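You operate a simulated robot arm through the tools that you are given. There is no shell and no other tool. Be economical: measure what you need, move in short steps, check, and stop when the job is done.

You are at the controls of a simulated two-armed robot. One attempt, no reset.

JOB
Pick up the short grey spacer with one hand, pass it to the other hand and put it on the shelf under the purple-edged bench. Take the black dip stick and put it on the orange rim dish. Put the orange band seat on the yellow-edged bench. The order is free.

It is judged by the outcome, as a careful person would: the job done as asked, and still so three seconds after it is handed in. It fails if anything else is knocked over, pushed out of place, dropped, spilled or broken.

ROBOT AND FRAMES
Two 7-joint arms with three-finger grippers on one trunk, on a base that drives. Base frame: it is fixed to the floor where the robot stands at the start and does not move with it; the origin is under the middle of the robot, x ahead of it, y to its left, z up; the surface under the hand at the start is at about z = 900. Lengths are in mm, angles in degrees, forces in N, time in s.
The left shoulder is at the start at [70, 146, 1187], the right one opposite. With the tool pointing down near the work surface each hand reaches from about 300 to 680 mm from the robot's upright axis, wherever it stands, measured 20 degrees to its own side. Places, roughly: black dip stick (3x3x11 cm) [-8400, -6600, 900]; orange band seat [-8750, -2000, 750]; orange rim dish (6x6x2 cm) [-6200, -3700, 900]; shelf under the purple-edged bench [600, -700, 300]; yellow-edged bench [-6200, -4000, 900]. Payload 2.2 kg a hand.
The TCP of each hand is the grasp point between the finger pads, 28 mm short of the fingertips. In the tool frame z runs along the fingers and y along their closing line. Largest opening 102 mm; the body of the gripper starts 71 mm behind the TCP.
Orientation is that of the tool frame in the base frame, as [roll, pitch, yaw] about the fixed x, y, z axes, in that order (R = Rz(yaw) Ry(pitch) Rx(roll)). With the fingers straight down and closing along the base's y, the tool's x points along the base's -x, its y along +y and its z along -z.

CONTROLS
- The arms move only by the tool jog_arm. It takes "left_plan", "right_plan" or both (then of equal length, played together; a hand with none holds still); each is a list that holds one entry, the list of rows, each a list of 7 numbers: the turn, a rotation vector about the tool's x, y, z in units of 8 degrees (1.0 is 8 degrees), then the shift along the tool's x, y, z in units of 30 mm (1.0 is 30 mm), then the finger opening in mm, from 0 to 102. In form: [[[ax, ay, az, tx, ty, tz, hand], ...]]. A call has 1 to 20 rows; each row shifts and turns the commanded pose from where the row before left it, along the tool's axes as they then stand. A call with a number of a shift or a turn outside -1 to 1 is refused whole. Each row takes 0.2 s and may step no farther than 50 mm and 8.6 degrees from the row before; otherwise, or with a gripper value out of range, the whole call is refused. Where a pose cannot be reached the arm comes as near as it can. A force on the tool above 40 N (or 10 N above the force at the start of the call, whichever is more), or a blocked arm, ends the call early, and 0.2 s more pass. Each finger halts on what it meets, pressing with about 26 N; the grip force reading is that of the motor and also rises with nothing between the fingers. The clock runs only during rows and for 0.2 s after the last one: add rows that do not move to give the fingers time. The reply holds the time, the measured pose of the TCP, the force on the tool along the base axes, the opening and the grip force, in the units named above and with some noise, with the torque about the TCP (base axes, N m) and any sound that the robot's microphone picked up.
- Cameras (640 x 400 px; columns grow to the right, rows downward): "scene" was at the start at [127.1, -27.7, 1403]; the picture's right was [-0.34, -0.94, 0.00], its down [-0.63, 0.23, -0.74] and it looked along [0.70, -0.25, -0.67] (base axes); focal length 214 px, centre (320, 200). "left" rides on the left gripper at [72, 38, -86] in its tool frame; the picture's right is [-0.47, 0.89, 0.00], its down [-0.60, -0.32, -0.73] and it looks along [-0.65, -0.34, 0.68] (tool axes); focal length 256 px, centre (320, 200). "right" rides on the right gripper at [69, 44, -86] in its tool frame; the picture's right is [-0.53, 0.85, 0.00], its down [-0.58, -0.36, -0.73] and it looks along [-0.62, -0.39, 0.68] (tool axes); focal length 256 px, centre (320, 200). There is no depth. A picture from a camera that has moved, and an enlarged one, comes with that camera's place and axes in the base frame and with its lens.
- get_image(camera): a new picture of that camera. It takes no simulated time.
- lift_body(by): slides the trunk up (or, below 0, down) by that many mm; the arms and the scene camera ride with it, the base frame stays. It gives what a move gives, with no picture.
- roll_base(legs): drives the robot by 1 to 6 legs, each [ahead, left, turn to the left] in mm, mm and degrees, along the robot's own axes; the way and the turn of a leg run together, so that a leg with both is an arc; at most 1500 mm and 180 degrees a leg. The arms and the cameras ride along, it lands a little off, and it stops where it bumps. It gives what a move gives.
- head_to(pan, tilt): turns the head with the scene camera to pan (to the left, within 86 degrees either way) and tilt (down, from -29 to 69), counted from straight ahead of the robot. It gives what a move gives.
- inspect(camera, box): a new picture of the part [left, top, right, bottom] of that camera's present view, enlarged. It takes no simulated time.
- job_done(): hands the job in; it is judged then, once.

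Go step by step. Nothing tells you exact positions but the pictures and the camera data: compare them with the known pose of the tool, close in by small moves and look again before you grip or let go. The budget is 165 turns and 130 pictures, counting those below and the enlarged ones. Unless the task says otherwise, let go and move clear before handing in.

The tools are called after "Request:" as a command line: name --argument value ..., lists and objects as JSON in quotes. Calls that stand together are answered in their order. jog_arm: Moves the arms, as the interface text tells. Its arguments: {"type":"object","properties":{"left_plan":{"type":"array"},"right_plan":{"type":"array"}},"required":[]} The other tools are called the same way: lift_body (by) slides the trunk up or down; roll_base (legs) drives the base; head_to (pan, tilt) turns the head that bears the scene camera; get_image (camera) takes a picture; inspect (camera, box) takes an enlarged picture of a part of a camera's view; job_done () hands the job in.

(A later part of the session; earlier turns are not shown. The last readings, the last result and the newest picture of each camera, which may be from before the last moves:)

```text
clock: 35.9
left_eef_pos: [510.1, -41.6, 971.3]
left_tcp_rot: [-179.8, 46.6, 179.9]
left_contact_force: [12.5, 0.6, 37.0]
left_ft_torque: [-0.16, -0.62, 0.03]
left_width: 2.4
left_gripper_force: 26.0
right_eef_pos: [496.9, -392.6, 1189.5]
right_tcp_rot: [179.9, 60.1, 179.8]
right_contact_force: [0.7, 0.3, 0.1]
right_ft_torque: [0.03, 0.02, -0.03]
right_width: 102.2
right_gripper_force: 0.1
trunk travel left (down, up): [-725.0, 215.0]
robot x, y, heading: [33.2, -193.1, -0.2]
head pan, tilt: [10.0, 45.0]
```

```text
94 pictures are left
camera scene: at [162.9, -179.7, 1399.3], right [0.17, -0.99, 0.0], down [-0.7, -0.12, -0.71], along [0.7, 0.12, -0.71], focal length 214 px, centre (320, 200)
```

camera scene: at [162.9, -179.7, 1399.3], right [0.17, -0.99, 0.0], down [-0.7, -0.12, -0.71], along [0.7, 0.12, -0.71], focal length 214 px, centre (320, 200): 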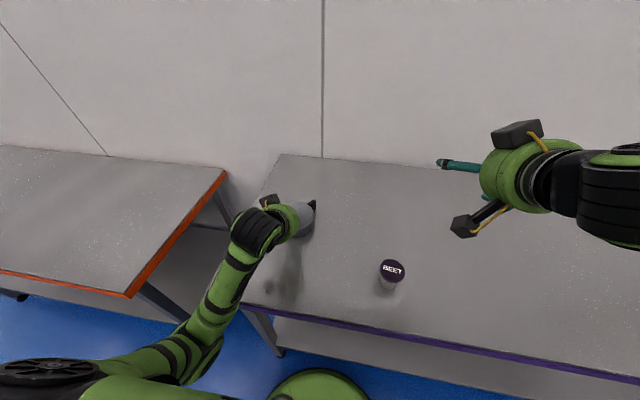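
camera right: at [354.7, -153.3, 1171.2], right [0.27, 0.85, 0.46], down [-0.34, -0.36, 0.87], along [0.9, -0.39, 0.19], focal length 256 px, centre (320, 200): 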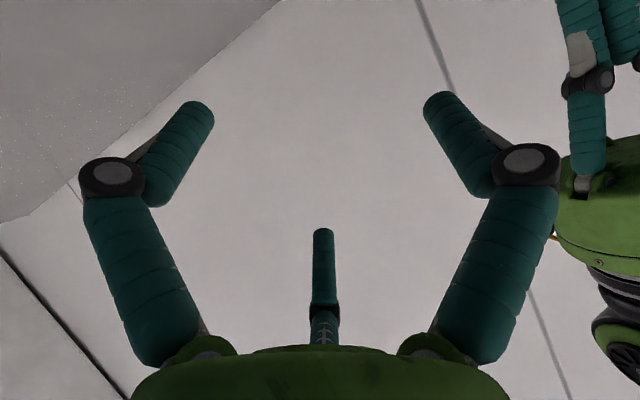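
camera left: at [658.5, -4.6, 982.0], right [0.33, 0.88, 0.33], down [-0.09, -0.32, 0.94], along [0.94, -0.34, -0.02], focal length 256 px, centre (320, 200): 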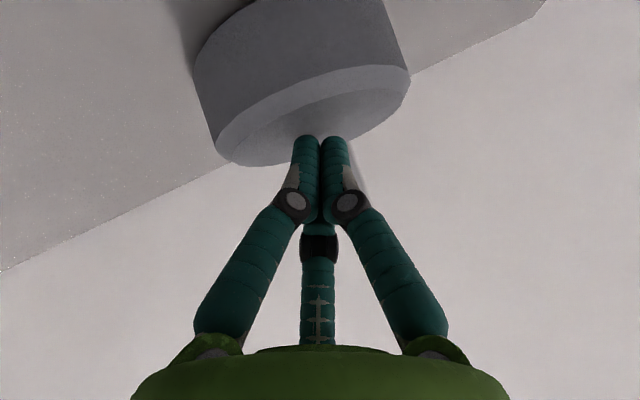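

The disc has come to about x 550. I lift the left hand clear and look.

Request:
jog_arm --left_plan '[[[0, 0, 0, -0.3, 0, -0.3, 0], [0, 0, 0, -0.6, 0, -0.6, 0], [0, 0, 0, -0.6, 0.5, -0.8, 0], [0, 0, 0, -0.6, 0.9, -0.8, 0], [0, 0, 0, -0.6, 0.9, -0.8, 40], [0, 0, 0, -0.6, 0.9, -0.8, 40], [0, 0, 0, 0, 0, 0, 40]]]'

Request:
get_image --camera "scene"

Request:
inspect --camera "scene" --box '[256, 160, 384, 240]'

```text
clock: 37.5
left_eef_pos: [491.7, 53.7, 1120.3]
left_tcp_rot: [179.9, 45.1, -180.0]
left_contact_force: [0.3, -0.7, 1.3]
left_ft_torque: [0.02, 0.02, 0.01]
left_width: 40.2
left_gripper_force: 0.1
right_eef_pos: [500.7, -391.6, 1188.1]
right_tcp_rot: [179.9, 59.9, 179.9]
right_contact_force: [-0.3, -0.2, -0.1]
right_ft_torque: [0.0, 0.0, 0.0]
right_width: 101.9
right_gripper_force: 0.0
trunk travel left (down, up): [-725.0, 215.0]
robot x, y, heading: [37.9, -192.0, -0.2]
head pan, tilt: [10.0, 45.0]
```

```text
93 pictures are left
camera scene: at [165.9, -179.0, 1398.9], right [0.17, -0.99, 0.0], down [-0.7, -0.12, -0.71], along [0.7, 0.12, -0.71], focal length 214 px, centre (320, 200)
```

scene: 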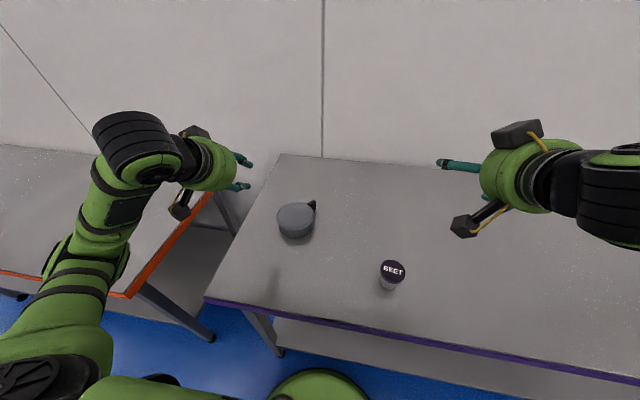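

```text
5.00 times, centred on (320, 200) of scene
camera zoom: at [165.9, -179.0, 1398.9], right [0.17, -0.99, 0.0], down [-0.7, -0.12, -0.71], along [0.7, 0.12, -0.71], focal length 1072 px, centre (320, 200)
```

zoom: 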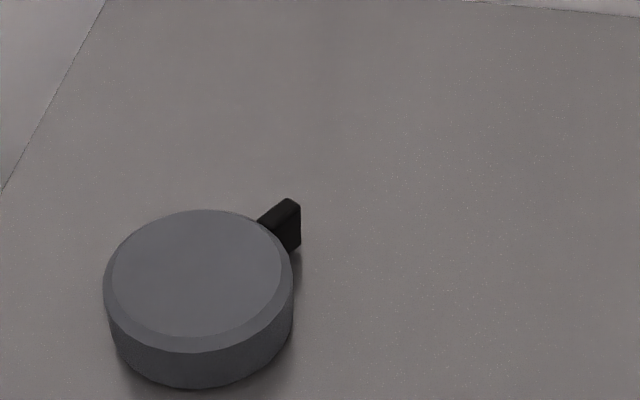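

The disc lies at [543, -45] with its block pointing at -32° (end near [612, -88]). I'll bring the left hand upright and turn it to yaw 58 so its pair of fingers takes the block's flanks.

Request:
jog_arm --left_plan '[[[0, 0.9375, 0, 0, 0, 0, 34], [0, 0.9375, 0, 0, 0, 0, 34], [0, 0.9375, 0, 0, 0, 0, 34], [0, 0.9375, 0, 0, 0, 0, 34], [0, 0.9375, 0, 0, 0, 0, 34], [0, 0.9375, 0, 0, 0, 0, 34], [0, 0, 1, 0, 0, 0, 34], [0, 0, 1, 0, 0, 0, 34], [0, 0, 1, 0, 0, 0, 34], [0, 0, 1, 0, 0, 0, 34], [0, 0, 1, 0, 0, 0, 34], [0, 0, 1, 0, 0, 0, 34], [0, 0, 1, 0, 0, 0, 34], [0, 0, 1, 0, 0, 0, 34], [0, 0, 1, 0, 0, 0, 34], [0, 0, 1, 0, 0, 0, 34], [0, 0, 1, 0, 0, 0, 34], [0, 0, 1, 0, 0, 0, 34], [0, 0, 1, 0, 0, 0, 34]]]'

```text
clock: 41.5
left_eef_pos: [492.1, 54.4, 1121.4]
left_tcp_rot: [-180.0, 0.0, 75.9]
left_contact_force: [-0.1, 0.3, -0.6]
left_ft_torque: [-0.01, 0.0, 0.02]
left_width: 34.1
left_gripper_force: 0.1
right_eef_pos: [499.6, -390.4, 1188.9]
right_tcp_rot: [180.0, 59.9, 179.9]
right_contact_force: [-0.1, 0.8, -0.1]
right_ft_torque: [-0.01, 0.02, 0.03]
right_width: 102.1
right_gripper_force: 0.1
trunk travel left (down, up): [-725.0, 215.0]
robot x, y, heading: [35.3, -191.4, 0.1]
head pan, tilt: [10.0, 45.0]
```

Request:
jog_arm --left_plan '[[[0, 0, 1, 0, 0, 0, 34], [0, 0, 1, 0, 0, 0, 34], [0, 0, 0.25, 0, 0, 0, 34], [0, 0, 0, -0.314, 0.923, 0.56, 34], [0, 0, 0, -0.314, 0.923, 0.56, 34], [0, 0, 0, -0.314, 0.923, 0.56, 34], [0, 0, 0, -0.314, 0.923, 0.56, 34], [0, 0, 0, -0.314, 0.923, 0.56, 34], [0, 0, 0, -0.314, 0.923, 0.56, 34], [0, 0, 0, 0, 0, 0, 34]]]'

Request:
get_image --camera "left"

Request:
inspect --camera "scene" --box '[256, 140, 384, 240]'

```text
clock: 43.7
left_eef_pos: [603.7, -79.8, 1020.3]
left_tcp_rot: [180.0, 0.1, 57.9]
left_contact_force: [0.2, 0.9, 0.0]
left_ft_torque: [-0.04, 0.01, 0.02]
left_width: 33.9
left_gripper_force: 0.0
right_eef_pos: [498.5, -389.3, 1189.6]
right_tcp_rot: [-179.9, 59.9, 179.9]
right_contact_force: [-0.8, -0.1, 0.5]
right_ft_torque: [-0.02, -0.03, -0.03]
right_width: 102.0
right_gripper_force: 0.0
trunk travel left (down, up): [-725.0, 215.0]
robot x, y, heading: [33.6, -196.4, -0.4]
head pan, tilt: [10.0, 45.0]
```

```text
91 pictures are left
camera left: at [675.4, -38.5, 1105.3], right [0.5, -0.86, 0.0], down [-0.59, -0.34, 0.73], along [-0.63, -0.37, -0.68], focal length 256 px, centre (320, 200)
```

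left: 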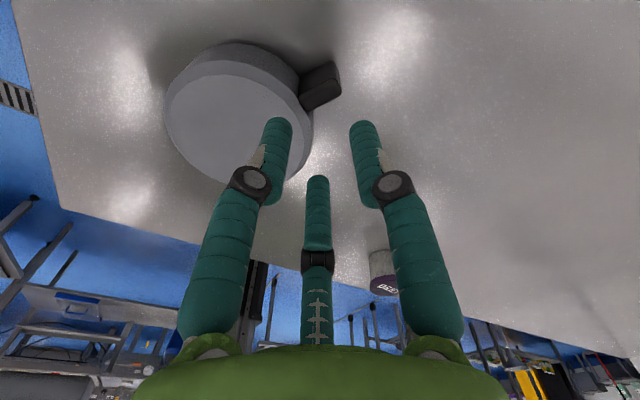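

```text
4.00 times, centred on (320, 190) of scene
camera zoom: at [165.2, -177.5, 1399.0], right [0.17, -0.99, 0.0], down [-0.7, -0.12, -0.71], along [0.7, 0.12, -0.71], focal length 858 px, centre (320, 240)
```

zoom: 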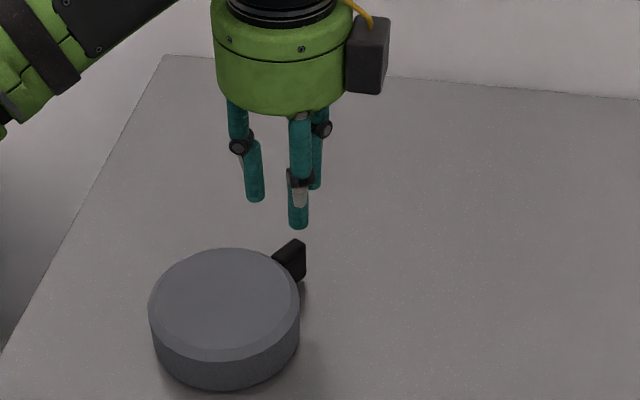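

Request:
inspect --camera "left" --box '[240, 40, 400, 140]'

```text
4.00 times, centred on (320, 90) of left
camera zoom: at [675.4, -38.5, 1105.3], right [0.5, -0.86, 0.0], down [-0.59, -0.34, 0.73], along [-0.63, -0.37, -0.68], focal length 1024 px, centre (320, 640)
```

zoom: 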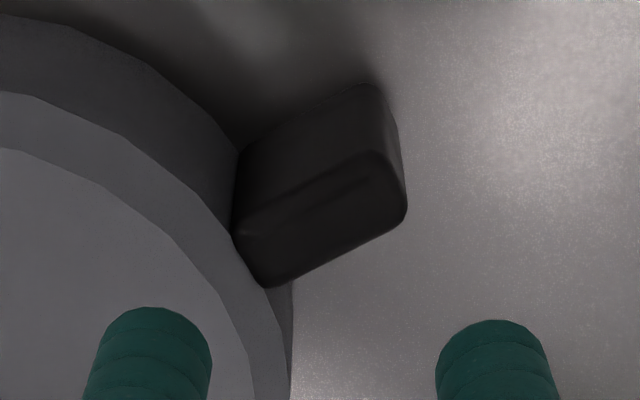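

The block is about 12 mm wide, centred near [606, -79], top at z 937. A small shift outward and descend to TCP z 938.

Request:
jog_arm --left_plan '[[[0, 0, 0, 0.04, 0.22, 0.7, 34], [0, 0, 0, 0, 0, 0.7, 34], [0, 0, 0, 0, 0, 0.7, 34], [0, 0, 0, 0, 0, 0.64, 34], [0, 0, 0, 0, 0, 0, 34]]]'

Request:
inspect --camera "left" --box '[200, 40, 440, 190]'

Request:
inspect --camera "scene" --box '[256, 140, 384, 240]'

```text
clock: 44.9
left_eef_pos: [608.2, -83.6, 936.8]
left_tcp_rot: [-180.0, 0.0, 57.9]
left_contact_force: [0.6, 0.5, 0.0]
left_ft_torque: [0.01, -0.01, 0.01]
left_width: 33.9
left_gripper_force: 0.0
right_eef_pos: [500.7, -390.1, 1189.2]
right_tcp_rot: [-180.0, 59.9, 179.9]
right_contact_force: [0.0, 0.4, -0.4]
right_ft_torque: [0.03, 0.01, -0.01]
right_width: 101.9
right_gripper_force: 0.1
trunk travel left (down, up): [-725.0, 215.0]
robot x, y, heading: [37.1, -189.1, -0.5]
head pan, tilt: [10.0, 45.0]
```

```text
2.67 times, centred on (320, 115) of left
camera zoom: at [680.6, -42.4, 1023.1], right [0.5, -0.86, 0.0], down [-0.59, -0.34, 0.73], along [-0.63, -0.37, -0.68], focal length 683 px, centre (320, 427)
```

zoom: 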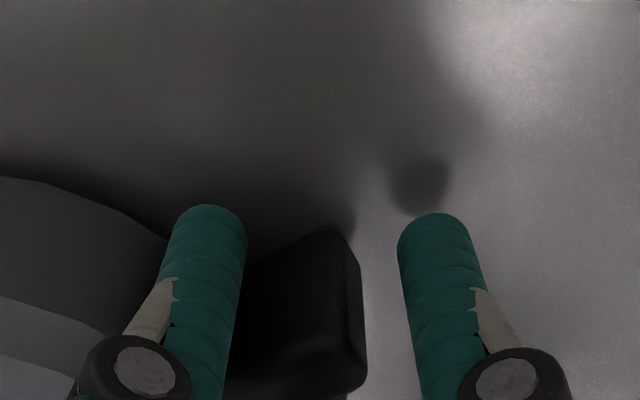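

```text
4.00 times, centred on (320, 190) of scene
camera zoom: at [165.3, -178.1, 1399.0], right [0.17, -0.99, 0.0], down [-0.7, -0.12, -0.71], along [0.7, 0.12, -0.71], focal length 858 px, centre (320, 240)
```

zoom: 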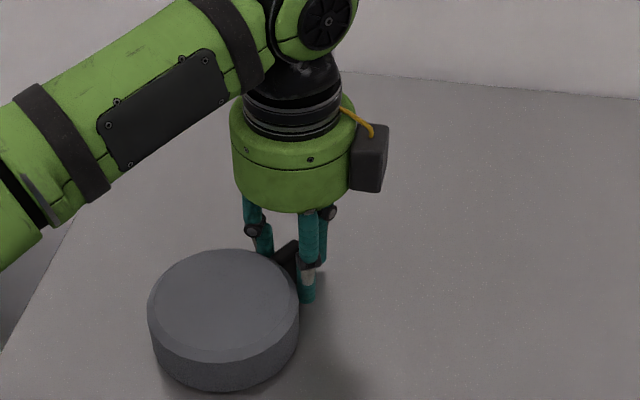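

The fingers straddle the block with the single finger off its end. Closing.

Request:
jog_arm --left_plan '[[[0, 0, 0, 0, 0, 0, 20], [0, 0, 0, 0, 0, 0, 0], [0, 0, 0, 0, 0, 0, 0], [0, 0, 0, 0, 0, 0, 0]]]'

Request:
inspect --camera "left" --box '[200, 40, 440, 190]'

Request:
inspect --camera "scene" --box '[256, 140, 384, 240]'

```text
clock: 45.9
left_eef_pos: [608.1, -82.8, 937.7]
left_tcp_rot: [-180.0, 0.0, 57.8]
left_contact_force: [0.6, 0.8, -0.2]
left_ft_torque: [-0.02, -0.02, 0.0]
left_width: 17.3
left_gripper_force: 26.3
right_eef_pos: [499.3, -389.5, 1188.2]
right_tcp_rot: [-179.9, 59.9, 179.9]
right_contact_force: [0.1, -0.1, 0.0]
right_ft_torque: [0.0, 0.01, 0.05]
right_width: 102.0
right_gripper_force: 0.1
trunk travel left (down, up): [-725.0, 215.0]
robot x, y, heading: [35.4, -192.2, -0.1]
head pan, tilt: [10.0, 45.0]
```

```text
2.67 times, centred on (320, 115) of left
camera zoom: at [680.9, -42.5, 1023.0], right [0.5, -0.86, 0.0], down [-0.59, -0.34, 0.73], along [-0.63, -0.37, -0.68], focal length 683 px, centre (320, 427)
```

zoom: 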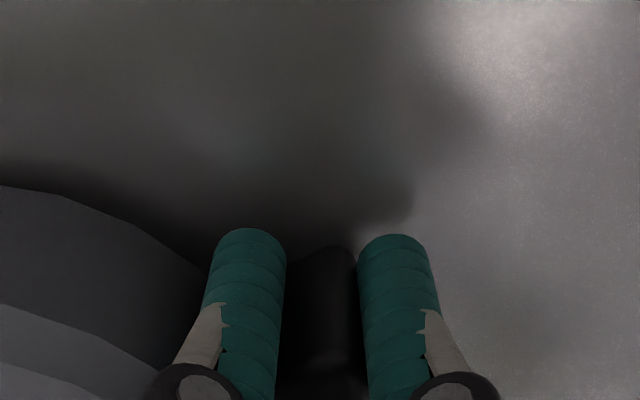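

```text
4.00 times, centred on (320, 190) of scene
camera zoom: at [165.8, -178.2, 1398.9], right [0.17, -0.99, 0.0], down [-0.7, -0.12, -0.71], along [0.7, 0.12, -0.71], focal length 858 px, centre (320, 240)
```

zoom: 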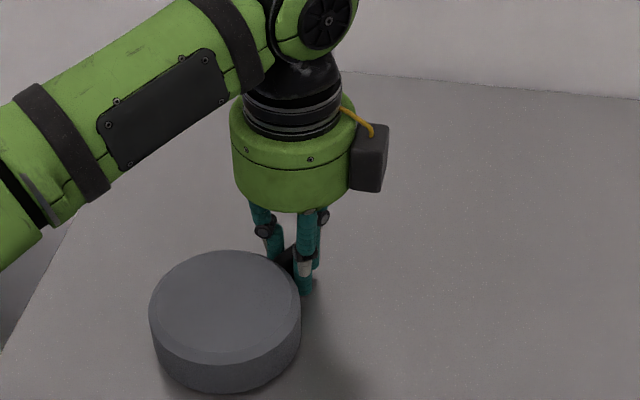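

Gripped. Lifting slowly and checking.

Request:
jog_arm --left_plan '[[[0, 0, 0, 0, 0, -0.2, 0], [0, 0, 0, 0, 0, -0.3, 0], [0, 0, 0, 0, 0, -0.4, 0], [0, 0, 0, 0, 0, -0.5, 0], [0, 0, 0, 0, 0, -0.5, 0], [0, 0, 0, 0, 0, 0, 0]]]'

Request:
inspect --camera "scene" --box '[224, 120, 416, 240]'

```text
clock: 47.3
left_eef_pos: [609.3, -83.9, 995.9]
left_tcp_rot: [179.9, 0.0, 57.9]
left_contact_force: [0.5, -0.3, -1.7]
left_ft_torque: [-0.06, -0.07, -0.01]
left_width: 17.3
left_gripper_force: 26.0
right_eef_pos: [501.2, -389.5, 1188.3]
right_tcp_rot: [-180.0, 59.8, 179.9]
right_contact_force: [0.5, -0.6, 0.5]
right_ft_torque: [0.02, 0.02, 0.02]
right_width: 102.1
right_gripper_force: 0.0
trunk travel left (down, up): [-725.0, 215.0]
robot x, y, heading: [39.0, -191.5, 0.0]
head pan, tilt: [10.0, 45.0]
```

```text
3.33 times, centred on (320, 180) of scene
camera zoom: at [166.0, -178.0, 1398.9], right [0.17, -0.99, 0.0], down [-0.7, -0.12, -0.71], along [0.7, 0.12, -0.71], focal length 715 px, centre (320, 267)
```

zoom: 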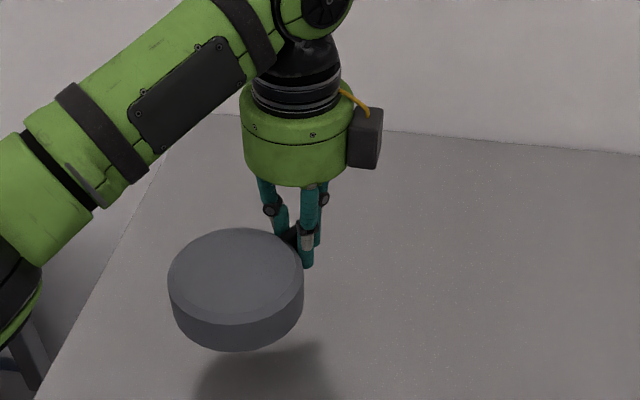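

Held firmly and level. I raise it further and then tip the hand so the disc hangs upright below the block.

Request:
jog_arm --left_plan '[[[0, 0, 0, 0, -0.2, -0.5, 0], [0, 0, 0, 0, -0.3, -0.7, 0], [0, 0, 0, 0, -0.4, -0.8, 0], [0, 0, 0, 0, -0.4, -0.8, 0], [0, 0, 0, 0, -0.3, -0.7, 0], [-0.4, 0, 0, 0, 0, 0, 0], [-0.6, 0, 0, 0, 0, 0, 0], [-0.6, 0, 0, 0, 0, 0, 0], [-0.6, 0, 0, 0, 0, 0, 0], [-0.6, 0, 0, 0, 0, 0, 0], [-0.6, 0, 0, 0, 0, 0, 0], [-0.6, 0, 0, 0, 0, 0, 0], [-0.6, 0, 0, 0, 0, 0, 0], [-0.6, 0, 0, 0, 0, 0, 0], [-0.6, 0, 0, 0, 0, 0, 0], [-0.6, 0, 0, 0, 0, 0, 0], [-0.4, 0, 0, 0, 0, 0, 0], [0, 0, 0, 0, 0, 0, 0]]]'

Request:
get_image --camera "scene"

```text
clock: 51.1
left_eef_pos: [569.6, -59.1, 1101.1]
left_tcp_rot: [125.7, -0.1, 58.0]
left_contact_force: [0.5, 0.7, -1.3]
left_ft_torque: [-0.06, -0.02, 0.01]
left_width: 17.2
left_gripper_force: 26.7
right_eef_pos: [500.1, -391.2, 1189.1]
right_tcp_rot: [180.0, 60.0, 179.8]
right_contact_force: [-0.5, -0.5, 0.0]
right_ft_torque: [0.03, -0.01, -0.05]
right_width: 101.9
right_gripper_force: 0.1
trunk travel left (down, up): [-725.0, 215.0]
robot x, y, heading: [39.4, -194.7, -0.1]
head pan, tilt: [10.0, 45.0]
```

```text
83 pictures are left
camera scene: at [166.0, -178.3, 1398.9], right [0.17, -0.99, 0.0], down [-0.7, -0.12, -0.71], along [0.7, 0.12, -0.71], focal length 214 px, centre (320, 200)
```

scene: 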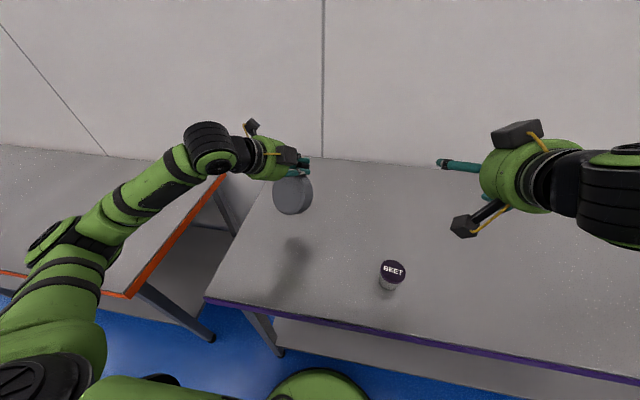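

Going well. I finish tipping the left hand while the right hand swings to face the disc's edge from the right, stopping 130 mm short.

Request:
jog_arm --left_plan '[[[-0.4956, 0, 0, 0, 0, 0, 0], [-0.4956, 0, 0, 0, 0, 0, 0], [-0.4956, 0, 0, 0, 0, 0, 0], [-0.4956, 0, 0, 0, 0, 0, 0], [-0.4956, 0, 0, 0, 0, 0, 0], [-0.4956, 0, 0, 0, 0, 0, 0], [-0.4956, 0, 0, 0, 0, 0, 0], [-0.4956, 0, 0, 0, 0, 0, 0], [-0.4956, 0, 0, 0, 0, 0, 0], [0, 0, 0, 0, 0, 0, 0], [0, 0, 0, 0, 0, 0, 0], [0, 0, 0, 0, 0, 0, 0], [0, 0, 0, 0, 0, 0, 0], [0, 0, 0, 0, 0, 0, 0], [0, 0, 0, 0, 0, 0, 0], [0, 0, 0, 0, 0, 0, 0]]]' --right_plan '[[[-0.785, 0, -0.453, 0, 0, 0, 102], [-0.785, 0, -0.453, 0, 0, 0, 102], [-0.785, 0, -0.453, 0, 0, 0, 102], [-0.785, 0, -0.453, 0, 0, 0, 102], [-0.785, 0, -0.453, 0, 0, 0, 102], [-0.785, 0, -0.453, 0, 0, 0, 102], [-0.785, 0, -0.453, 0, 0, 0, 102], [-0.785, 0, -0.453, 0, 0, 0, 102], [0, 0, 0, -0.013, 0.36, 0.905, 102], [0, 0, 0, -0.013, 0.36, 0.905, 102], [0, 0, 0, -0.013, 0.36, 0.905, 102], [0, 0, 0, -0.013, 0.36, 0.905, 102], [0, 0, 0, -0.013, 0.36, 0.905, 102], [0, 0, 0, -0.013, 0.36, 0.905, 102], [0, 0, 0, -0.013, 0.36, 0.905, 102], [0, 0, 0, -0.013, 0.36, 0.905, 102]]]'

Request:
get_image --camera "scene"

Request:
get_image --camera "right"

```text
clock: 54.5
left_eef_pos: [569.1, -59.7, 1099.7]
left_tcp_rot: [90.0, 0.0, 57.9]
left_contact_force: [0.9, -0.4, -1.8]
left_ft_torque: [0.01, 0.02, 0.0]
left_width: 17.1
left_gripper_force: 25.9
right_eef_pos: [528.9, -196.7, 1081.3]
right_tcp_rot: [179.5, 60.2, -122.3]
right_contact_force: [-0.4, -0.2, 0.3]
right_ft_torque: [0.0, -0.01, 0.0]
right_width: 102.1
right_gripper_force: 0.1
right hand out of reach, approached as far as the arm can: row 16
trunk travel left (down, up): [-725.0, 215.0]
robot x, y, heading: [38.1, -193.0, -0.1]
head pan, tilt: [10.0, 45.0]
```

```text
82 pictures are left
camera scene: at [166.9, -178.9, 1398.8], right [0.17, -0.99, 0.0], down [-0.7, -0.12, -0.71], along [0.7, 0.12, -0.71], focal length 214 px, centre (320, 200)
```

scene: 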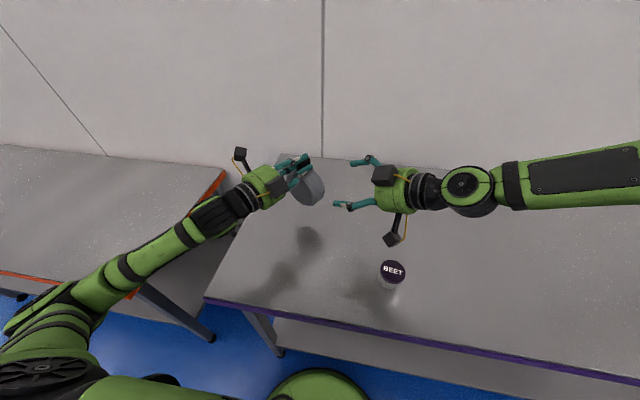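

```text
81 pictures are left
camera right: at [434.7, -265.9, 1063.4], right [-0.57, 0.67, 0.47], down [0.13, -0.49, 0.86], along [0.81, 0.56, 0.2], focal length 256 px, centre (320, 200)
```

right: 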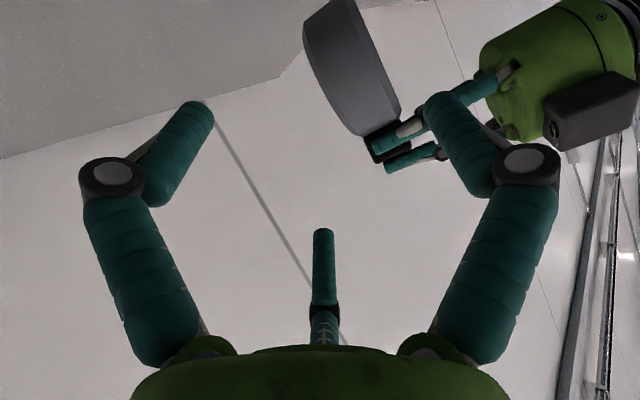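

The right hand is at its cross-body limit, so the left hand will bring the disc into the open right hand along the right's pointing line. First most of the way.

Request:
jog_arm --left_plan '[[[0, 0, 0, 0, 0, 0.29, 0], [0, 0, 0, -0.504, 0.267, 0, 0], [0, 0, 0, -0.504, 0.267, 0, 0], [0, 0, 0, -0.504, 0.267, 0, 0], [0, 0, 0, -0.504, 0.267, 0, 0], [0, 0, 0, 0, 0, 0, 0]]]'

Request:
get_image --camera "right"

Request:
inspect --camera "scene" --box '[220, 110, 460, 260]'

```text
clock: 55.9
left_eef_pos: [543.1, -113.6, 1130.3]
left_tcp_rot: [90.1, 0.0, 57.9]
left_contact_force: [0.1, -0.3, -1.3]
left_ft_torque: [0.02, 0.01, 0.02]
left_width: 17.3
left_gripper_force: 25.9
right_eef_pos: [527.7, -196.8, 1082.1]
right_tcp_rot: [179.6, 60.2, -122.3]
right_contact_force: [-0.3, -0.3, 1.2]
right_ft_torque: [0.01, -0.01, 0.01]
right_width: 101.7
right_gripper_force: 0.1
trunk travel left (down, up): [-725.0, 215.0]
robot x, y, heading: [35.0, -193.2, -0.3]
head pan, tilt: [10.0, 45.0]
```

```text
80 pictures are left
camera right: at [433.8, -265.2, 1063.9], right [-0.57, 0.67, 0.47], down [0.13, -0.49, 0.86], along [0.81, 0.56, 0.2], focal length 256 px, centre (320, 200)
```

right: 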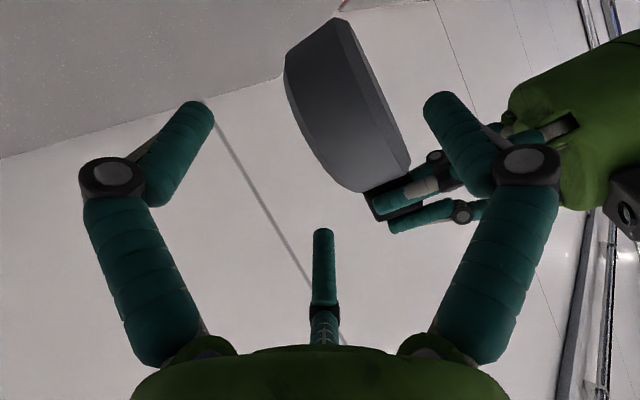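

```text
2.67 times, centred on (340, 185) of scene
camera zoom: at [165.9, -177.8, 1398.9], right [0.17, -0.99, 0.0], down [-0.7, -0.12, -0.71], along [0.7, 0.12, -0.71], focal length 572 px, centre (267, 240)
```

zoom: 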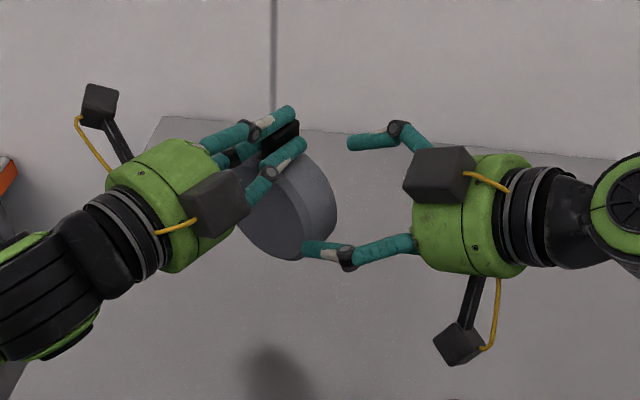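

Alignment is good: the disc is centred about 15 mm toward the single finger, as wanted. Bringing it in the last 72 mm.

Request:
jog_arm --left_plan '[[[0, 0, 0, -0.416, 0.24, 0, 0], [0, 0, 0, -0.416, 0.24, 0, 0], [0, 0, 0, -0.416, 0.24, 0, 0], [0, 0, 0, -0.416, 0.24, 0, 0], [0, 0, 0, -0.416, 0.24, 0, 0], [0, 0, 0, 0, 0, 0, 0]]]'

Request:
get_image --camera "right"

Request:
inspect --camera "scene" --box '[220, 110, 460, 260]'

```text
clock: 57.3
left_eef_pos: [512.7, -167.9, 1167.0]
left_tcp_rot: [89.9, 0.0, 57.9]
left_contact_force: [1.1, 0.4, -1.4]
left_ft_torque: [-0.02, 0.0, -0.06]
left_width: 17.1
left_gripper_force: 25.9
right_eef_pos: [528.0, -195.7, 1080.1]
right_tcp_rot: [179.5, 60.1, -122.3]
right_contact_force: [0.2, 0.4, 0.9]
right_ft_torque: [-0.01, -0.02, 0.01]
right_width: 102.1
right_gripper_force: 0.1
trunk travel left (down, up): [-725.0, 215.0]
robot x, y, heading: [42.5, -188.9, 0.1]
head pan, tilt: [10.0, 45.0]
```

```text
78 pictures are left
camera right: at [433.8, -265.3, 1063.9], right [-0.57, 0.67, 0.47], down [0.13, -0.49, 0.86], along [0.81, 0.56, 0.19], focal length 256 px, centre (320, 200)
```

right: 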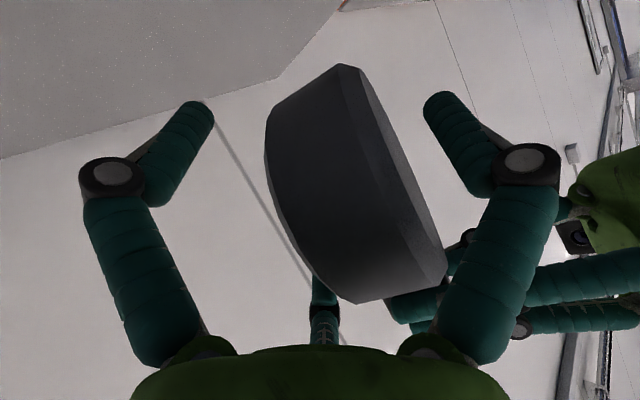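

```text
2.67 times, centred on (340, 185) of scene
camera zoom: at [165.9, -177.9, 1398.9], right [0.17, -0.99, 0.0], down [-0.7, -0.12, -0.71], along [0.7, 0.12, -0.71], focal length 572 px, centre (267, 240)
```

zoom: 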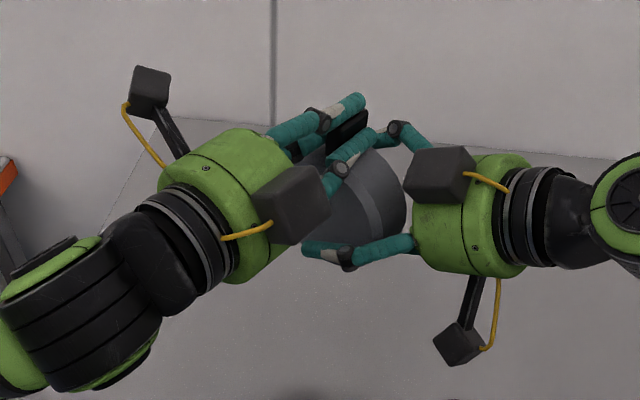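

The disc is between the right hand's fingers. Closing the right hand.

Request:
jog_arm --right_plan '[[[0, 0, 0, 0, 0, 0, 70], [0, 0, 0, 0, 0, 0, 40], [0, 0, 0, 0, 0, 0, 10], [0, 0, 0, 0, 0, 0, 10], [0, 0, 0, 0, 0, 0, 10]]]'

Request:
get_image --camera "right"

Request:
inspect --camera "scene" --box '[220, 110, 460, 260]'

```text
clock: 58.5
left_eef_pos: [511.4, -167.5, 1166.3]
left_tcp_rot: [90.0, -0.1, 58.0]
left_contact_force: [17.1, -7.6, -3.8]
left_ft_torque: [-0.12, -0.25, -0.06]
left_width: 17.2
left_gripper_force: 25.7
right_eef_pos: [525.6, -195.3, 1081.0]
right_tcp_rot: [179.6, 60.1, -121.8]
right_contact_force: [-16.9, 6.8, 1.0]
right_ft_torque: [-0.47, -1.16, 0.41]
right_width: 63.7
right_gripper_force: 25.9
trunk travel left (down, up): [-725.0, 215.0]
robot x, y, heading: [35.5, -193.8, -0.0]
head pan, tilt: [10.0, 45.0]
```

```text
76 pictures are left
camera right: at [432.6, -265.2, 1063.6], right [-0.58, 0.67, 0.47], down [0.13, -0.49, 0.86], along [0.8, 0.56, 0.19], focal length 256 px, centre (320, 200)
```

right: 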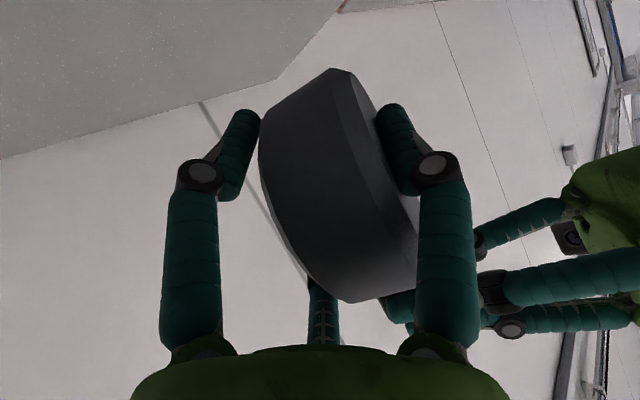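

```text
2.67 times, centred on (340, 185) of scene
camera zoom: at [165.9, -178.2, 1398.9], right [0.17, -0.99, 0.0], down [-0.7, -0.12, -0.71], along [0.7, 0.12, -0.71], focal length 572 px, centre (267, 240)
```

zoom: 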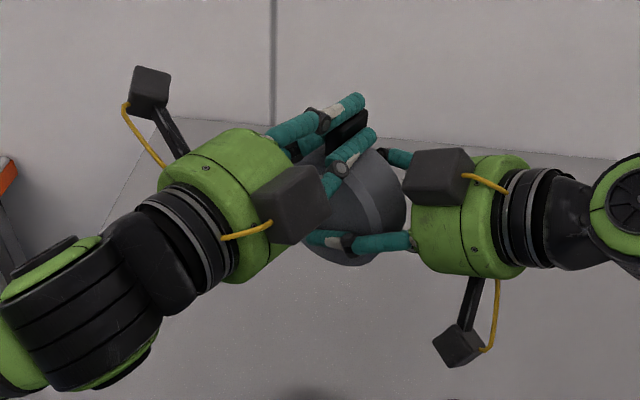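

Both sides touch but with a 17 N sideways pull, so I nudge the right hand toward its single finger to balance the grip.

Request:
jog_arm --right_plan '[[[0, 0, 0, 0, 0.1, 0, 10], [0, 0, 0, 0, 0.1, 0, 10], [0, 0, 0, 0, 0, 0, 10], [0, 0, 0, 0, 0, 0, 10]]]'

```text
clock: 59.5
left_eef_pos: [509.6, -168.3, 1168.1]
left_tcp_rot: [89.9, 0.0, 57.6]
left_contact_force: [-5.0, -8.6, 0.4]
left_ft_torque: [0.4, 0.8, -0.32]
left_width: 17.3
left_gripper_force: 26.2
right_eef_pos: [523.4, -197.0, 1081.6]
right_tcp_rot: [179.6, 60.3, -122.6]
right_contact_force: [4.5, 8.1, -0.1]
right_ft_torque: [-1.1, -0.38, 0.06]
right_width: 63.5
right_gripper_force: 25.5
right hand out of reach, approached as far as the arm can: row 2
trunk travel left (down, up): [-725.0, 215.0]
robot x, y, heading: [37.1, -192.9, -0.0]
head pan, tilt: [10.0, 45.0]
```

Balanced now. I release the left hand and back it straight out.

Request:
jog_arm --left_plan '[[[0, 0, 0, 0, 0, 0, 26], [0, 0, 0, 0, 0, 0, 36], [0, 0, 0, 0, 0, 0, 36]]]' --right_plan '[[[0, 0, 0, 0, 0, 0, 10], [0, 0, 0, 0, 0, 0, 10], [0, 0, 0, 0, 0, 0, 10]]]'

Request:
get_image --camera "right"

```text
clock: 60.3
left_eef_pos: [510.2, -167.2, 1166.8]
left_tcp_rot: [89.9, -0.1, 57.9]
left_contact_force: [0.8, 0.1, 0.8]
left_ft_torque: [0.0, -0.04, 0.0]
left_width: 36.1
left_gripper_force: 0.2
right_eef_pos: [522.5, -196.9, 1081.0]
right_tcp_rot: [179.6, 60.1, -122.3]
right_contact_force: [-0.2, 0.2, 0.4]
right_ft_torque: [-0.04, 0.0, -0.01]
right_width: 63.2
right_gripper_force: 26.3
trunk travel left (down, up): [-725.0, 215.0]
robot x, y, heading: [38.4, -193.7, -0.3]
head pan, tilt: [10.0, 45.0]
```

```text
74 pictures are left
camera right: at [428.5, -265.6, 1063.6], right [-0.57, 0.67, 0.47], down [0.13, -0.49, 0.86], along [0.81, 0.56, 0.19], focal length 256 px, centre (320, 200)
```

right: 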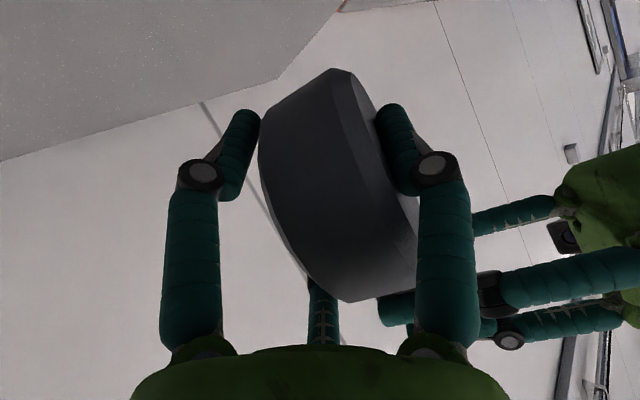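

Request:
jog_arm --left_plan '[[[0, 0, 0, 0, 0, -0.3, 36], [0, 0, 0, 0, 0, -0.5, 36], [0, 0, 0, 0, 0, -0.7, 36], [0, 0, 0, 0, 0, -0.9, 36], [0, 0, 0, 0, 0, -0.9, 36], [0, 0, 0, 0, 0, -0.9, 36]]]' --right_plan '[[[0, 0, 0, 0, 0, 0, 10], [0, 0, 0, 0, 0, 0, 10], [0, 0, 0, 0, 0, 0, 10], [0, 0, 0, 0, 0, 0, 10], [0, 0, 0, 0, 0, 0, 10], [0, 0, 0, 0, 0, 0, 10]]]'

Request:
get_image --camera "scene"

```text
clock: 61.7
left_eef_pos: [516.8, -141.3, 1158.0]
left_tcp_rot: [89.7, 0.0, 58.0]
left_contact_force: [0.2, -7.4, 13.1]
left_ft_torque: [-0.44, 0.08, 0.03]
left_width: 36.2
left_gripper_force: 0.0
left hand out of reach, approached as far as the arm can: row 1, 2, 3, 4, 5, 6
right_eef_pos: [521.5, -196.9, 1079.0]
right_tcp_rot: [179.4, 59.9, -122.3]
right_contact_force: [-0.7, 8.9, -12.6]
right_ft_torque: [-0.99, -0.17, -0.07]
right_width: 63.8
right_gripper_force: 26.0
trunk travel left (down, up): [-725.0, 215.0]
robot x, y, heading: [39.6, -195.3, -0.2]
head pan, tilt: [10.0, 45.0]
```

```text
73 pictures are left
camera scene: at [165.7, -177.4, 1398.9], right [0.17, -0.99, 0.0], down [-0.7, -0.12, -0.71], along [0.7, 0.12, -0.71], focal length 214 px, centre (320, 200)
```

scene: 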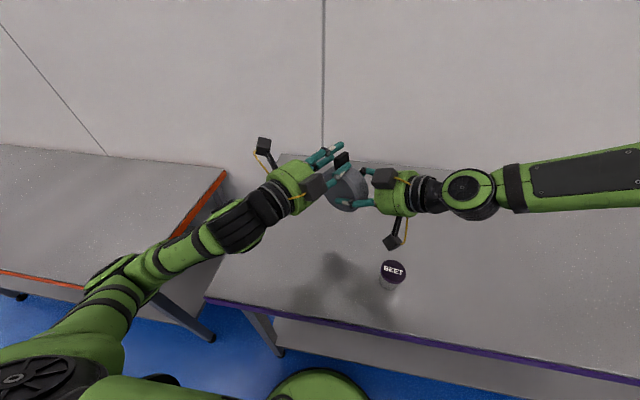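

The left arm cannot fold back any further and is leaning on the block. I'll shift it back sideways, then draw the right hand with the disc away instead.

Request:
jog_arm --left_plan '[[[0, 0, 0, -0.4, 0.15, 0, 36], [0, 0, 0, -0.4, 0.15, 0, 36], [0, 0, 0, 0, 0, 0, 36]]]' --right_plan '[[[0, 0, 0, 0, 0, 0, 10], [0, 0, 0, 0, 0, 0, 10], [0, 0, 0, 0, 0, 0, 10]]]'

```text
clock: 62.5
left_eef_pos: [513.5, -164.3, 1162.8]
left_tcp_rot: [90.3, -0.1, 58.4]
left_contact_force: [4.8, 10.0, -5.8]
left_ft_torque: [0.14, 0.16, 0.32]
left_width: 44.4
left_gripper_force: 6.6
left hand out of reach, approached as far as the arm can: row 1, 2
right_eef_pos: [523.8, -195.7, 1082.5]
right_tcp_rot: [179.7, 60.4, -122.3]
right_contact_force: [-5.3, -10.4, 4.0]
right_ft_torque: [0.78, -0.43, -0.07]
right_width: 63.6
right_gripper_force: 26.5
trunk travel left (down, up): [-725.0, 215.0]
robot x, y, heading: [36.5, -194.0, -0.1]
head pan, tilt: [10.0, 45.0]
```

Request:
jog_arm --left_plan '[[[0, 0, 0, 0.05, 0.1, 0, 60], [0, 0, 0, 0, 0, 0, 60], [0, 0, 0, 0, 0, 0, 60]]]' --right_plan '[[[0, 0, 0, 0, 0, 0, 10], [0, 0, 0, 0, 0, 0, 10], [0, 0, 0, 0, 0, 0, 10]]]'

Request:
inspect --camera "scene" --box '[240, 110, 432, 230]'

```text
clock: 63.3
left_eef_pos: [513.3, -164.5, 1167.3]
left_tcp_rot: [89.9, 0.1, 57.8]
left_contact_force: [0.2, 0.4, 0.6]
left_ft_torque: [0.05, 0.01, -0.02]
left_width: 60.1
left_gripper_force: 0.1
right_eef_pos: [522.3, -196.6, 1080.8]
right_tcp_rot: [179.6, 60.1, -122.3]
right_contact_force: [1.2, 0.6, 0.6]
right_ft_torque: [-0.07, 0.0, -0.01]
right_width: 63.4
right_gripper_force: 25.7
trunk travel left (down, up): [-725.0, 215.0]
robot x, y, heading: [36.1, -191.8, -0.1]
head pan, tilt: [10.0, 45.0]
```

```text
3.33 times, centred on (336, 170) of scene
camera zoom: at [165.8, -178.3, 1398.9], right [0.17, -0.99, 0.0], down [-0.7, -0.12, -0.71], along [0.7, 0.12, -0.71], focal length 715 px, centre (267, 300)
```

zoom: 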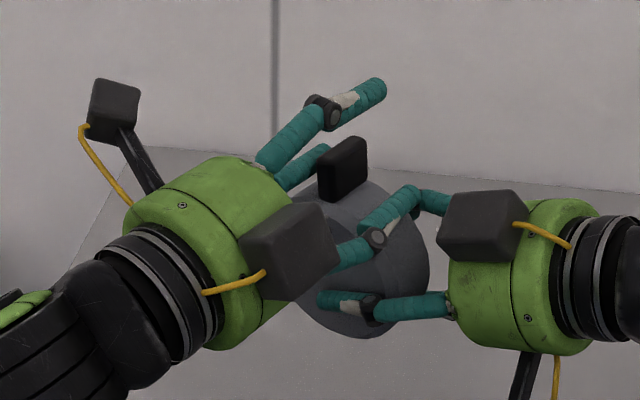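

Contact-free; the right hand holds the disc. I draw the right hand away along the left fingers' direction.

Request:
jog_arm --right_plan '[[[0, 0, 0, 0, -0.3, 0, 10], [0, 0, 0, 0, -0.5, 0, 10], [0, 0, 0, 0, -0.7, 0, 10], [0, 0, 0, 0, -0.7, 0, 10], [0, 0, 0, 0, -0.7, 0, 10], [0, 0, 0, 0, 0, 0, 10]]]'

Request:
get_image --camera "scene"

```text
clock: 64.7
left_eef_pos: [513.0, -162.9, 1167.7]
left_tcp_rot: [89.8, 0.0, 58.0]
left_contact_force: [-0.4, 0.1, 0.8]
left_ft_torque: [-0.01, 0.01, 0.0]
left_width: 60.2
left_gripper_force: 0.1
right_eef_pos: [595.9, -243.0, 1080.2]
right_tcp_rot: [179.9, 59.9, -122.4]
right_contact_force: [0.7, 0.5, 0.0]
right_ft_torque: [-0.04, 0.05, -0.02]
right_width: 63.4
right_gripper_force: 25.7
trunk travel left (down, up): [-725.0, 215.0]
robot x, y, heading: [35.3, -192.9, -0.0]
head pan, tilt: [10.0, 45.0]
```

```text
71 pictures are left
camera scene: at [165.5, -177.7, 1398.9], right [0.17, -0.99, 0.0], down [-0.7, -0.12, -0.71], along [0.7, 0.12, -0.71], focal length 214 px, centre (320, 200)
```

scene: 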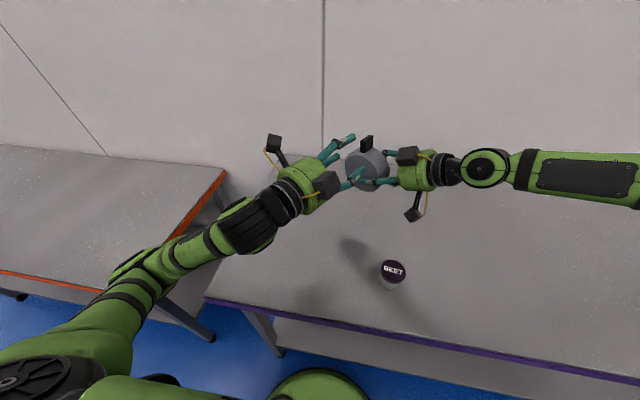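

The disc is free of the left hand. I move the left hand off and turn it tool-down, then back the base away so the hands clear the bench.

Request:
jog_arm --left_plan '[[[0, 0, 0, 0.7, 0, 0, 60], [0, 0, 0, 0.9, 0, 0, 60], [0, 0, 0, 0.9, 0, 0, 60], [0, 0, 0, 0.9, 0, 0, 60], [0.9375, 0, 0, 0, 0, 0, 60], [0.9375, 0, 0, 0, 0, 0, 60], [0.9375, 0, 0, 0, 0, 0, 60], [0.9375, 0, 0, 0, 0, 0, 60], [0.9375, 0, 0, 0, 0, 0, 60], [0.9375, 0, 0, 0, 0, 0, 60], [0.9375, 0, 0, 0, 0, 0, 60], [0.9375, 0, 0, 0, 0, 0, 60], [0.9375, 0, 0, 0, 0, 0, 60], [0.9375, 0, 0, 0, 0, 0, 60], [0.9375, 0, 0, 0, 0, 0, 60], [0.9375, 0, 0, 0, 0, 0, 60]]]'

Request:
roll_base --legs '[[-450, 0, 0]]'

Request:
get_image --camera "scene"

```text
clock: 68.1
left_eef_pos: [567.4, -79.6, 1169.0]
left_tcp_rot: [-179.9, -0.1, 57.9]
left_contact_force: [-0.5, -0.7, 0.4]
left_ft_torque: [-0.02, -0.01, 0.01]
left_width: 60.0
left_gripper_force: 0.2
right_eef_pos: [596.6, -243.1, 1081.9]
right_tcp_rot: [179.7, 60.0, -122.4]
right_contact_force: [-0.1, -1.5, 0.1]
right_ft_torque: [-0.06, 0.01, 0.01]
right_width: 63.2
right_gripper_force: 25.8
trunk travel left (down, up): [-725.0, 215.0]
robot x, y, heading: [33.6, -192.6, -0.1]
head pan, tilt: [10.0, 45.0]
```

```text
clock: 70.8
left_eef_pos: [124.1, -74.5, 1167.9]
left_tcp_rot: [180.0, 0.1, 58.4]
left_contact_force: [0.0, -0.5, 0.3]
left_ft_torque: [-0.03, -0.01, -0.01]
left_width: 60.0
left_gripper_force: 0.1
right_eef_pos: [155.5, -239.4, 1081.0]
right_tcp_rot: [179.6, 59.8, -121.9]
right_contact_force: [0.5, 0.2, 0.5]
right_ft_torque: [-0.06, 0.0, 0.02]
right_width: 63.0
right_gripper_force: 26.3
trunk travel left (down, up): [-725.0, 215.0]
robot x, y, heading: [-408.2, -189.5, 0.4]
head pan, tilt: [10.0, 45.0]
```

```text
70 pictures are left
camera scene: at [-276.0, -178.0, 1398.8], right [0.18, -0.98, 0.0], down [-0.7, -0.13, -0.71], along [0.69, 0.13, -0.71], focal length 214 px, centre (320, 200)
```

scene: 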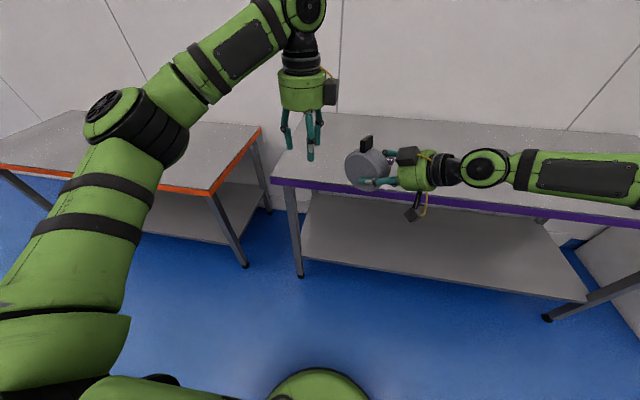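

The shelf is clear and empty. I swing the right hand to point straight ahead and tuck the left hand closer.

Request:
jog_arm --left_plan '[[[0, 0, 0, -0.126, -0.794, 0.41, 60], [0, 0, 0, -0.126, -0.794, 0.41, 60], [0, 0, 0, -0.126, -0.794, 0.41, 60], [0, 0, 0, -0.126, -0.794, 0.41, 60], [0, 0, 0, -0.126, -0.794, 0.41, 60], [0, 0, 0, -0.126, -0.794, 0.41, 60], [0, 0, 0, -0.126, -0.794, 0.41, 60], [0, 0, 0, -0.126, -0.794, 0.41, 60], [0, 0, 0, -0.126, -0.794, 0.41, 60], [0, 0, 0, 0, 0, 0, 60], [0, 0, 0, 0, 0, 0, 60], [0, 0, 0, 0, 0, 0, 60], [0, 0, 0, 0, 0, 0, 60], [0, 0, 0, 0, 0, 0, 60], [0, 0, 0, 0, 0, 0, 60], [0, 0, 0, 0, 0, 0, 60]]]' --right_plan '[[[0, 0, 0, 0.48, -0.075, -0.834, 10], [0, 0, 0, 0.48, -0.075, -0.834, 10], [0, 0, 0, 0.48, -0.075, -0.834, 10], [0, 0, 0, 0.48, -0.075, -0.834, 10], [0, 0, 0, 0.48, -0.075, -0.834, 10], [0, 0, 0, 0.48, -0.075, -0.834, 10], [0, 0, 0, 0.48, -0.075, -0.834, 10], [0.7, 0, 0.404, 0, 0, 0, 10], [0.7, 0, 0.404, 0, 0, 0, 10], [0.7, 0, 0.404, 0, 0, 0, 10], [0.7, 0, 0.404, 0, 0, 0, 10], [0.7, 0, 0.404, 0, 0, 0, 10], [0.7, 0, 0.404, 0, 0, 0, 10], [0.7, 0, 0.404, 0, 0, 0, 10], [0.7, 0, 0.404, 0, 0, 0, 10], [0.69, 0, 0.4, 0, 0, 0, 10]]]'

Request:
head_to --pan -10 --tilt 40

Request:
get_image --camera "scene"

Request:
get_image --camera "right"

```text
clock: 74.2
left_eef_pos: [-75.7, 9.3, 1055.1]
left_tcp_rot: [-180.0, 0.1, 58.3]
left_contact_force: [0.6, 0.4, -0.4]
left_ft_torque: [-0.02, -0.02, -0.01]
left_width: 60.0
left_gripper_force: 0.1
right_eef_pos: [85.3, -423.2, 1080.5]
right_tcp_rot: [-180.0, 60.0, -179.9]
right_contact_force: [0.2, 0.0, 0.4]
right_ft_torque: [0.02, 0.09, 0.01]
right_width: 63.1
right_gripper_force: 25.9
right hand out of reach, approached as far as the arm can: row 14, 15, 16
trunk travel left (down, up): [-725.0, 215.0]
robot x, y, heading: [-405.6, -194.2, 0.3]
head pan, tilt: [10.0, 45.0]
```

```text
clock: 75.0
left_eef_pos: [-78.0, 9.3, 1055.9]
left_tcp_rot: [180.0, 0.0, 58.5]
left_contact_force: [-0.4, 0.0, -0.6]
left_ft_torque: [0.01, 0.0, 0.04]
left_width: 60.0
left_gripper_force: 0.0
right_eef_pos: [86.6, -424.0, 1082.0]
right_tcp_rot: [179.9, 59.8, -179.8]
right_contact_force: [-0.4, 0.0, 0.1]
right_ft_torque: [-0.02, 0.03, 0.0]
right_width: 63.4
right_gripper_force: 26.0
trunk travel left (down, up): [-725.0, 215.0]
robot x, y, heading: [-404.9, -193.4, 0.3]
head pan, tilt: [-10.0, 40.0]
```

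```text
69 pictures are left
camera scene: at [-273.6, -207.1, 1406.2], right [-0.17, -0.99, 0.0], down [-0.63, 0.11, -0.77], along [0.76, -0.13, -0.64], focal length 214 px, centre (320, 200)
```

scene: 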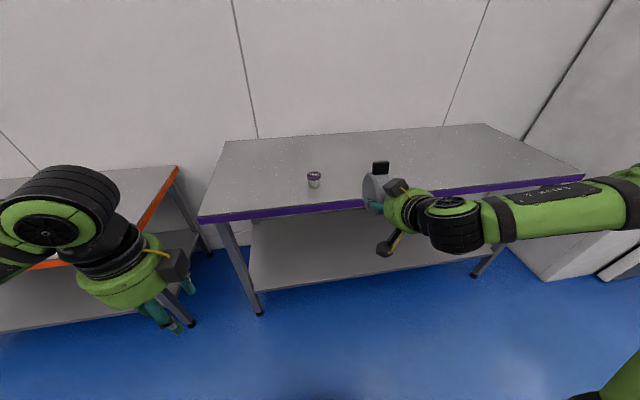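

```text
68 pictures are left
camera right: at [-23.8, -380.7, 1064.8], right [0.26, 0.85, 0.46], down [-0.34, -0.37, 0.87], along [0.9, -0.39, 0.19], focal length 256 px, centre (320, 200)
```

right: 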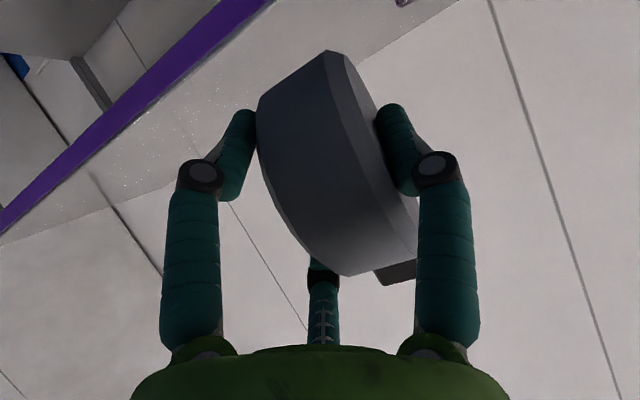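

Lowering the trunk by 690 while still clear of the bench.

Request:
lift_body --by -690

Request:
head_to --pan -15 --tilt 25

Request:
get_image --camera "scene"

```text
refused: -690 is not a number from -400 to 400
```

```text
clock: 75.8
left_eef_pos: [-75.6, 9.8, 1056.3]
left_tcp_rot: [-180.0, -0.1, 58.4]
left_contact_force: [0.8, 0.1, -0.6]
left_ft_torque: [-0.01, 0.04, 0.02]
left_width: 60.2
left_gripper_force: 0.0
right_eef_pos: [85.4, -424.5, 1081.4]
right_tcp_rot: [-180.0, 59.8, -179.7]
right_contact_force: [-0.2, 0.5, -0.2]
right_ft_torque: [-0.03, 0.04, -0.01]
right_width: 63.4
right_gripper_force: 25.6
trunk travel left (down, up): [-725.0, 215.0]
robot x, y, heading: [-409.0, -194.1, 0.4]
head pan, tilt: [-15.0, 25.0]
```

```text
67 pictures are left
camera scene: at [-268.1, -215.9, 1429.4], right [-0.25, -0.97, 0.0], down [-0.41, 0.11, -0.91], along [0.88, -0.23, -0.42], focal length 214 px, centre (320, 200)
```

scene: 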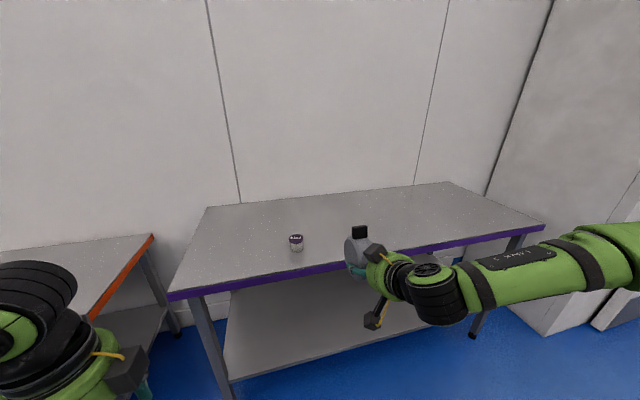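

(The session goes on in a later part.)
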